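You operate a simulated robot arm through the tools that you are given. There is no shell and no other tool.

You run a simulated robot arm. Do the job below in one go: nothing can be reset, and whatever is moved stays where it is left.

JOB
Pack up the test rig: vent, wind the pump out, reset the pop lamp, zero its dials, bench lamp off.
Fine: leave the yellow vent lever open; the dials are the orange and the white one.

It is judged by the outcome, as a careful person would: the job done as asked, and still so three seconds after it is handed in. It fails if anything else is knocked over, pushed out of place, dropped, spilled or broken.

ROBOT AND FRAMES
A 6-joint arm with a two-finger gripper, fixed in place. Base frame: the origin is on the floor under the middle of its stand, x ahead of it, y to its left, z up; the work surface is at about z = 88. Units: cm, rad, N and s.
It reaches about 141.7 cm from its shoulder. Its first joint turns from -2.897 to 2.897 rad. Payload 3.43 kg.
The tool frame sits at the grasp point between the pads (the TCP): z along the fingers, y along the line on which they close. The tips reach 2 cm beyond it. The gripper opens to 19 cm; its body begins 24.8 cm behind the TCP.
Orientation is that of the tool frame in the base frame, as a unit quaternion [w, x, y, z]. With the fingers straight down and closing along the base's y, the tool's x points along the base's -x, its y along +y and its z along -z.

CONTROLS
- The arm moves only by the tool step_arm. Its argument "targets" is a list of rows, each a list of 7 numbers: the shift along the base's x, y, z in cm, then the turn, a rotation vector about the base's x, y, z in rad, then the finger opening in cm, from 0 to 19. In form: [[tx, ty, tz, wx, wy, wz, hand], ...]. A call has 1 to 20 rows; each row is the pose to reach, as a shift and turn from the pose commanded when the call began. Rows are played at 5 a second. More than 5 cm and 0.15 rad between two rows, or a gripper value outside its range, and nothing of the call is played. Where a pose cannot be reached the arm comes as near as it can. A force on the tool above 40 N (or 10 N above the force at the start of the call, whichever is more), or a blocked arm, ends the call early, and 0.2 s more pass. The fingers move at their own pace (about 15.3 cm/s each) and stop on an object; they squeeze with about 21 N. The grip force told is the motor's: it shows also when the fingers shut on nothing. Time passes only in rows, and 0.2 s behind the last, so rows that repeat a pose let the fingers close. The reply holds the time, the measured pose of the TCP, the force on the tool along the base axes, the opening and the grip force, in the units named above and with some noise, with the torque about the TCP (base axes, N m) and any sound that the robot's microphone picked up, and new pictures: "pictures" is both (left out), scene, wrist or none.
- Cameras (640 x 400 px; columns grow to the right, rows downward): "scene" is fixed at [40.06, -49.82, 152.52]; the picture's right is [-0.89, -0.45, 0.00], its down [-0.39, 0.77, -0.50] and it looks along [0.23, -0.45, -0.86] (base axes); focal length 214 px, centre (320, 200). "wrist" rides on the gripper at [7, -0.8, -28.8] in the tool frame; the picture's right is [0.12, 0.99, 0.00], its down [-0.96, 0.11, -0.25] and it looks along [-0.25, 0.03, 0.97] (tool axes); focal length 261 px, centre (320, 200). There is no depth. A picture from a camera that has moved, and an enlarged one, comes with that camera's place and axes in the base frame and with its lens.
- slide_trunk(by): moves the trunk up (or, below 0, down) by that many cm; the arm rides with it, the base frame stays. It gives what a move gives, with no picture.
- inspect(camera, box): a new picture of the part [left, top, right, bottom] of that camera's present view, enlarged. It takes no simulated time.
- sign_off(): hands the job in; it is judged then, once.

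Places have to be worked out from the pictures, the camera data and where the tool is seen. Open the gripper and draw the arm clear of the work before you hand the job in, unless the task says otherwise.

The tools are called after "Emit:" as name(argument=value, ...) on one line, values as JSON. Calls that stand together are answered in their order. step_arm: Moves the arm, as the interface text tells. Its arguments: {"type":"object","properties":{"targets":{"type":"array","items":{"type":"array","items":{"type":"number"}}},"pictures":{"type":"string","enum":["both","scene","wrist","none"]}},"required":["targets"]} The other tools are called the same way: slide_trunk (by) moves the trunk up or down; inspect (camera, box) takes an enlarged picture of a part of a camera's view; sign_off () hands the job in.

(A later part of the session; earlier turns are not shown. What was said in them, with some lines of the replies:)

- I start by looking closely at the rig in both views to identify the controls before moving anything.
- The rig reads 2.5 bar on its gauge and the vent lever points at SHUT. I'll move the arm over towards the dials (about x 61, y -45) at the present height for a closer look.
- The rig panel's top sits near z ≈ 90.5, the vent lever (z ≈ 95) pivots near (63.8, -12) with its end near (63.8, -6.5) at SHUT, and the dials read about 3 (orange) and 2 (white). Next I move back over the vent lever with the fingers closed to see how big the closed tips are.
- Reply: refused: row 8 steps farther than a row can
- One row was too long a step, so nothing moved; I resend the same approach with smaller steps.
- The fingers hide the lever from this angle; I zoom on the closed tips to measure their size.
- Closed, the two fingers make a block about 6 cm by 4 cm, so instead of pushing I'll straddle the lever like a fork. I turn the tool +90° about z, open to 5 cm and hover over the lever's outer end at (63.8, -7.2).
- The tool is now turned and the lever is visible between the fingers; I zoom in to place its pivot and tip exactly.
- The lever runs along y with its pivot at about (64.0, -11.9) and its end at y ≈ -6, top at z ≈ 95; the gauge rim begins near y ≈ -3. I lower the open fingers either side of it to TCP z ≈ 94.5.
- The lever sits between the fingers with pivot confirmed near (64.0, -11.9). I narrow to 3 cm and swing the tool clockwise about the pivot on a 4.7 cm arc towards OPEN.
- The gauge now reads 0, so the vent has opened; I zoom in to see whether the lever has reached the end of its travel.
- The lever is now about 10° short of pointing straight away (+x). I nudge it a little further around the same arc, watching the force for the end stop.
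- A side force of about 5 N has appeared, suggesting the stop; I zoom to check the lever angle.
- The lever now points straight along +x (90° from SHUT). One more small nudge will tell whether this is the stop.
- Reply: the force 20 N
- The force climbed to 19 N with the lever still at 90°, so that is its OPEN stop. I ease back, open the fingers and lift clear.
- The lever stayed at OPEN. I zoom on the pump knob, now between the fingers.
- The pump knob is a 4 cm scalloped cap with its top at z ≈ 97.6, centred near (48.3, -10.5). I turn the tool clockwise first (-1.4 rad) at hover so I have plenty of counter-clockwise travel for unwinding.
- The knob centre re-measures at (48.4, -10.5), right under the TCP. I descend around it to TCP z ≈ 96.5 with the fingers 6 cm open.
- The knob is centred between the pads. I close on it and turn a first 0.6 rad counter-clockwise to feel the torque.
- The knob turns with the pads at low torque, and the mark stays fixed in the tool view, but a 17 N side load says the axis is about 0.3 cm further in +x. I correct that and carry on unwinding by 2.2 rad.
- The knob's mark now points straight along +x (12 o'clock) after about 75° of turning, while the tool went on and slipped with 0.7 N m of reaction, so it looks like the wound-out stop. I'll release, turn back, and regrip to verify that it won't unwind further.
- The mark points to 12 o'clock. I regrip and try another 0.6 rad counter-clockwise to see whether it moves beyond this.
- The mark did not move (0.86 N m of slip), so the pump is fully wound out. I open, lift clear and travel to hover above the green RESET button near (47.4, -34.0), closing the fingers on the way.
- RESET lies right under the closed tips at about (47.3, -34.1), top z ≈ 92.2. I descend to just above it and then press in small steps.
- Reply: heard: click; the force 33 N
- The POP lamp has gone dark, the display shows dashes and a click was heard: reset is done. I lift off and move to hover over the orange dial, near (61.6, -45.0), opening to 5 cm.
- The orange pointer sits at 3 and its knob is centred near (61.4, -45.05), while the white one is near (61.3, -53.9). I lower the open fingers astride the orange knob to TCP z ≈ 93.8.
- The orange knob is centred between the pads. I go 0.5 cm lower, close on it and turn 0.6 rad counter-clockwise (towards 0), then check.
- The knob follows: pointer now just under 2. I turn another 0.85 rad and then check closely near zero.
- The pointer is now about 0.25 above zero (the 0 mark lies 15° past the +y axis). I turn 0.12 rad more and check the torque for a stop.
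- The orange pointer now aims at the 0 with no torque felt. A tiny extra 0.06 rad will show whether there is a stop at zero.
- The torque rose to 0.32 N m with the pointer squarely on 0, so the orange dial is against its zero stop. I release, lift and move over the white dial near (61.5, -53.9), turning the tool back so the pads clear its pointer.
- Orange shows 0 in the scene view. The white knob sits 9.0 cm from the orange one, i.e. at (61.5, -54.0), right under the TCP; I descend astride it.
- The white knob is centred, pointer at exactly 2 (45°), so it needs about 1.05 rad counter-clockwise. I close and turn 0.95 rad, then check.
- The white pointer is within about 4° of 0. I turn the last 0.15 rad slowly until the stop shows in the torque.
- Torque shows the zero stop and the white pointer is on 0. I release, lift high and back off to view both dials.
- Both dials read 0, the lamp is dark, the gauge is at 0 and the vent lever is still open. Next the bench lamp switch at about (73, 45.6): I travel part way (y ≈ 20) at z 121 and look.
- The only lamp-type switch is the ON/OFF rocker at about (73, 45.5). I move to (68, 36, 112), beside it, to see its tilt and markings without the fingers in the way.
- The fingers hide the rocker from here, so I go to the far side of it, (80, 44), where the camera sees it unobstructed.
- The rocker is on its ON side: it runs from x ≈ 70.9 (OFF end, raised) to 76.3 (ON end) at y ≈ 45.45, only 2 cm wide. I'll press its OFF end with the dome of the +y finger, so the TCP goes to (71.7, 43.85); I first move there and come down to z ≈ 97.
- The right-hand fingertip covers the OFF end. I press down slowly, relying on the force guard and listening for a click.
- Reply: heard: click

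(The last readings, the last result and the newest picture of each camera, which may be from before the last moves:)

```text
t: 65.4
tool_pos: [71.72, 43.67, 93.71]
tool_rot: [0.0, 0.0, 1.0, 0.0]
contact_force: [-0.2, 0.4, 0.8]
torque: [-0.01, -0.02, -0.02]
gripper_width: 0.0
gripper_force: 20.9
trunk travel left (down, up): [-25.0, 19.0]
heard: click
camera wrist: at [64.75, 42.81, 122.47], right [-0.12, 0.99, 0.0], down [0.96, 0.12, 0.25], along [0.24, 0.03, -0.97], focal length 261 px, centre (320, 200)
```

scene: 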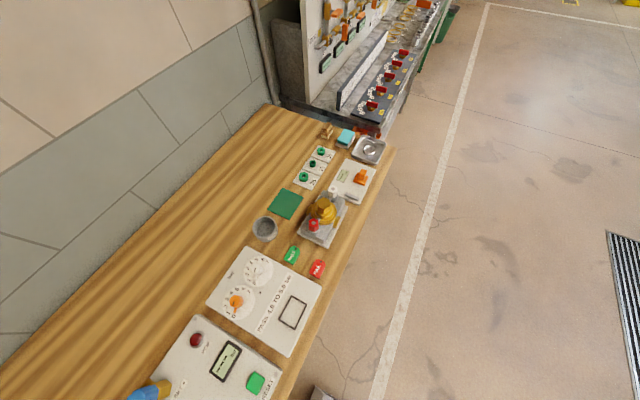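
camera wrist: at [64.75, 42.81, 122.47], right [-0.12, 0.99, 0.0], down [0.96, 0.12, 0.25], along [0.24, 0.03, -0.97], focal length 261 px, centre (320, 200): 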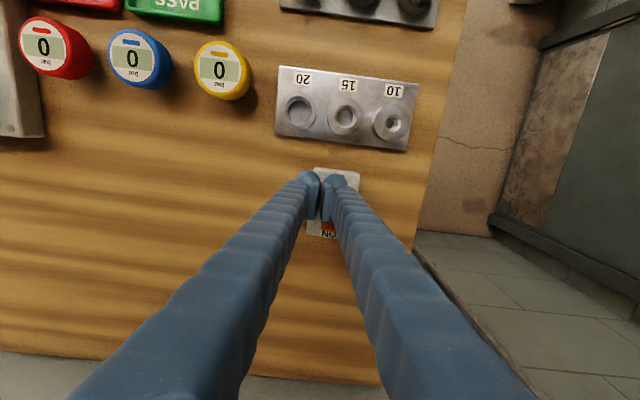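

A click was heard, and the lighting on the bench changed slightly. I lift off and go back to the far side to verify the rocker's position.

Emit:
step_arm(targets=[[0, 0, 3, 0, 0, 0, 0], [0, 0, 7, 0, 0, 0, 0], [0, 0, 11, 0, 0, 0, 0], [0, 0, 15, 0, 0, 0, 0], [0, 0, 19, 0, 0, 0, 0], [3, 0, 21, 0, 0, 0, 0], [7, 0, 21, 0, 0, 0, 0], [9, 0, 21, 0, 0, 0, 0], [9, 0, 21, 0, 0, 0, 0]], pictures="both")

Emit:
inspect(camera="wrist", box=[290, 100, 390, 190])

```text
t: 67.4
tool_pos: [80.64, 43.61, 114.73]
tool_rot: [-0.001, -0.001, 1.0, 0.0]
contact_force: [-0.5, 0.4, -0.1]
torque: [-0.02, -0.01, -0.02]
gripper_width: 0.01
gripper_force: 20.6
trunk travel left (down, up): [-25.0, 19.0]
camera wrist: at [73.71, 42.78, 143.49], right [-0.12, 0.99, 0.0], down [0.96, 0.12, 0.25], along [0.24, 0.03, -0.97], focal length 261 px, centre (320, 200)
```

scene: 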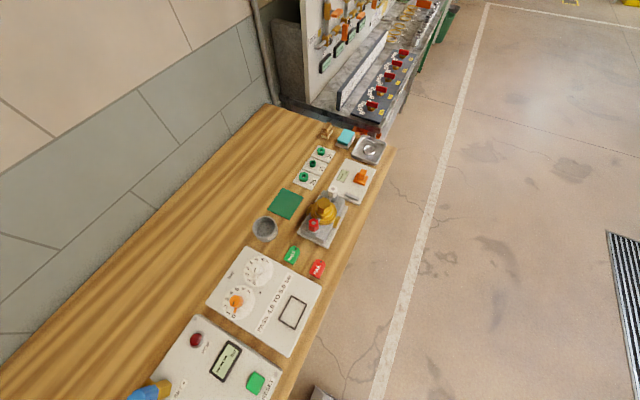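
wrist: 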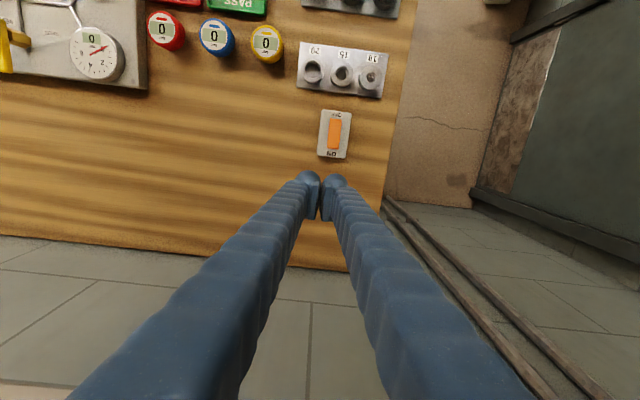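

```text
4.44 times, centred on (340, 145) of wrist
camera zoom: at [73.71, 42.78, 143.49], right [-0.12, 0.99, 0.0], down [0.96, 0.12, 0.25], along [0.24, 0.03, -0.97], focal length 1158 px, centre (231, 444)
```

zoom: 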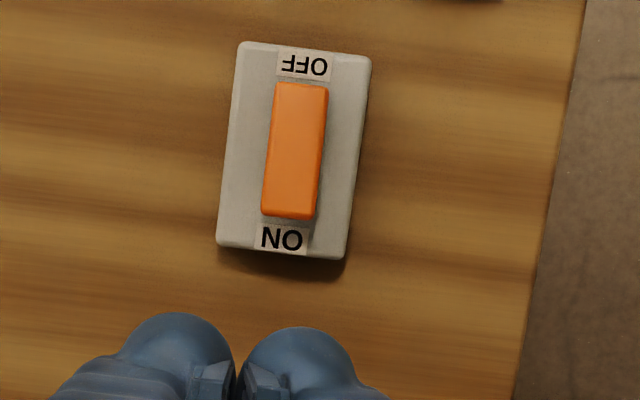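

The bench is dimmer and the ON end of the rocker is now the raised one, so the lamp is off. I return towards the start pose, opening the gripper, and do a final check of the rig.

Emit:
step_arm(targets=[[-2, -4, 2, 0, 0, 0, 0], [-4, -8, 4, 0, 0, 0, 0], [-6, -12, 6, 0, 0, 0, 0], [-8, -16, 8, 0, 0, 0, 2], [-10, -20, 9, 0, 0, 0, 5], [-12, -24, 9, 0, 0, 0, 8], [-14, -28, 9, 0, 0, 0, 12], [-16, -32, 9, 0, 0, 0, 16], [-18, -36, 9, 0, 0, 0, 19], [-18.6, -40, 9, 0, 0, 0, 19], [-18.6, -42.5, 9, 0, 0, 0, 19], [-18.6, -42.5, 9, 0, 0, 0, 19]], pictures="both")

Emit:
inspect(camera="wrist", box=[140, 40, 370, 210])

Emit:
inspect(camera="wrist", box=[0, 30, 160, 190])

Emit:
inspect(camera="wrist", box=[350, 80, 580, 280])

Emit:
inspect(camera="scene", box=[120, 230, 340, 400])

```text
t: 70.0
tool_pos: [62.05, 1.18, 123.73]
tool_rot: [-0.001, -0.001, 1.0, 0.001]
contact_force: [-0.9, -0.1, -0.6]
torque: [0.04, 0.0, 0.0]
gripper_width: 19.0
gripper_force: 0.0
trunk travel left (down, up): [-25.0, 19.0]
camera wrist: at [55.1, 0.22, 152.48], right [-0.12, 0.99, 0.0], down [0.96, 0.12, 0.25], along [0.24, 0.03, -0.97], focal length 261 px, centre (320, 200)
```

scene: 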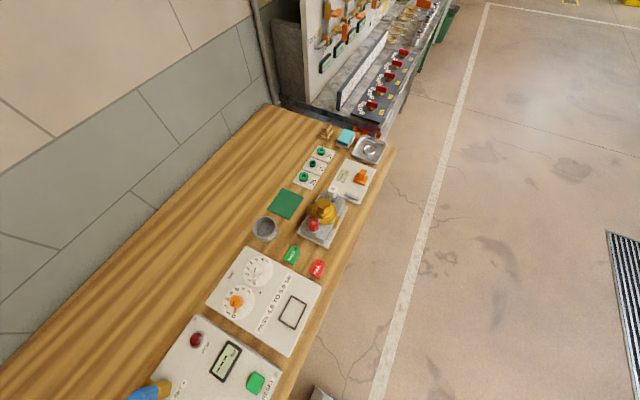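
wrist: 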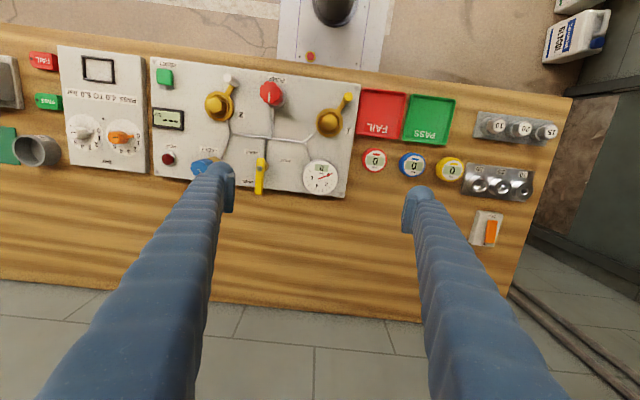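

```text
2.35 times, centred on (255, 125) of wrist
camera zoom: at [55.1, 0.22, 152.48], right [-0.12, 0.99, 0.0], down [0.96, 0.12, 0.25], along [0.24, 0.03, -0.97], focal length 613 px, centre (473, 376)
```

zoom: 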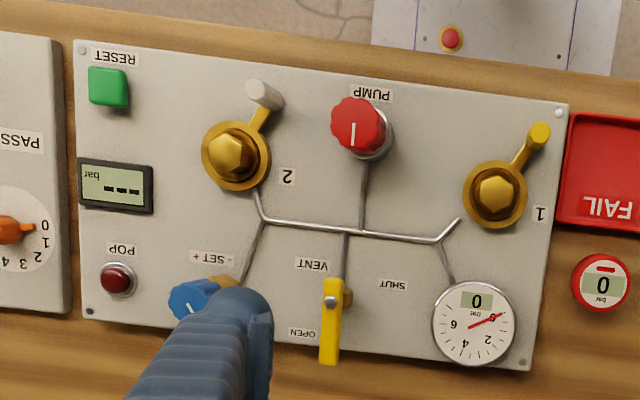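

```text
2.50 times, centred on (80, 110) of wrist
camera zoom: at [55.1, 0.22, 152.48], right [-0.12, 0.99, 0.0], down [0.96, 0.12, 0.25], along [0.24, 0.03, -0.97], focal length 652 px, centre (920, 425)
```

zoom: 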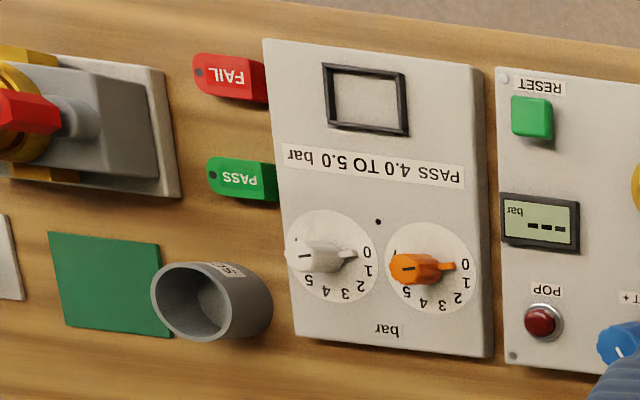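

```text
2.00 times, centred on (465, 180) of wrist
camera zoom: at [55.1, 0.22, 152.48], right [-0.12, 0.99, 0.0], down [0.96, 0.12, 0.25], along [0.24, 0.03, -0.97], focal length 521 px, centre (30, 240)
```

zoom: 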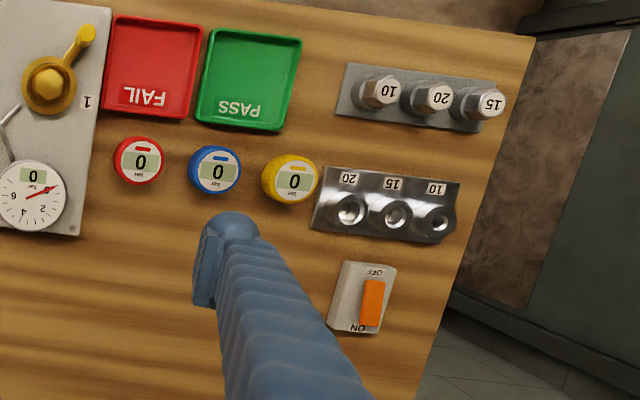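

```text
2.35 times, centred on (230, 315) of scene
camera zoom: at [40.06, -49.82, 152.52], right [-0.89, -0.45, 0.0], down [-0.39, 0.77, -0.5], along [0.23, -0.45, -0.86], focal length 505 px, centre (532, -71)
```

zoom: 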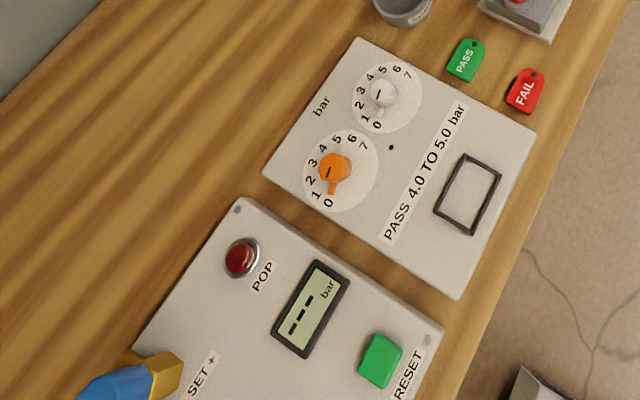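

Everything checks out: vent lever open with the gauge at 0, pump wound out to its stop, POP lamp dark, both dials on 0 and the bench lamp switch off. Nothing else has moved, the gripper is open and the arm is clear, so I hand the job in.

Emit:
sign_off()

```text
The job is handed in.
```

The test rig is packed up, and every step was checked in the final pictures before I handed it in.

- **Vent:** the yellow lever is open against its stop, and the gauge reads 0.
- **Pump:** the red knob is wound counter-clockwise to its stop. It would not turn any further when I gripped it a second time. I took counter-clockwise as "out", because with the vent open the gauge couldn't confirm the direction.
- **Pop lamp:** I pressed RESET; there was a click, the lamp went dark and the display now shows dashes.
- **Dials:** the orange and white dials are both at 0, each turned until it met its stop.
- **Bench lamp:** the switch is pressed to OFF, and the bench got dimmer when it clicked.

I saw nothing else moved or knocked over. The gripper is open, and the arm is back near its starting position, clear of the bench.
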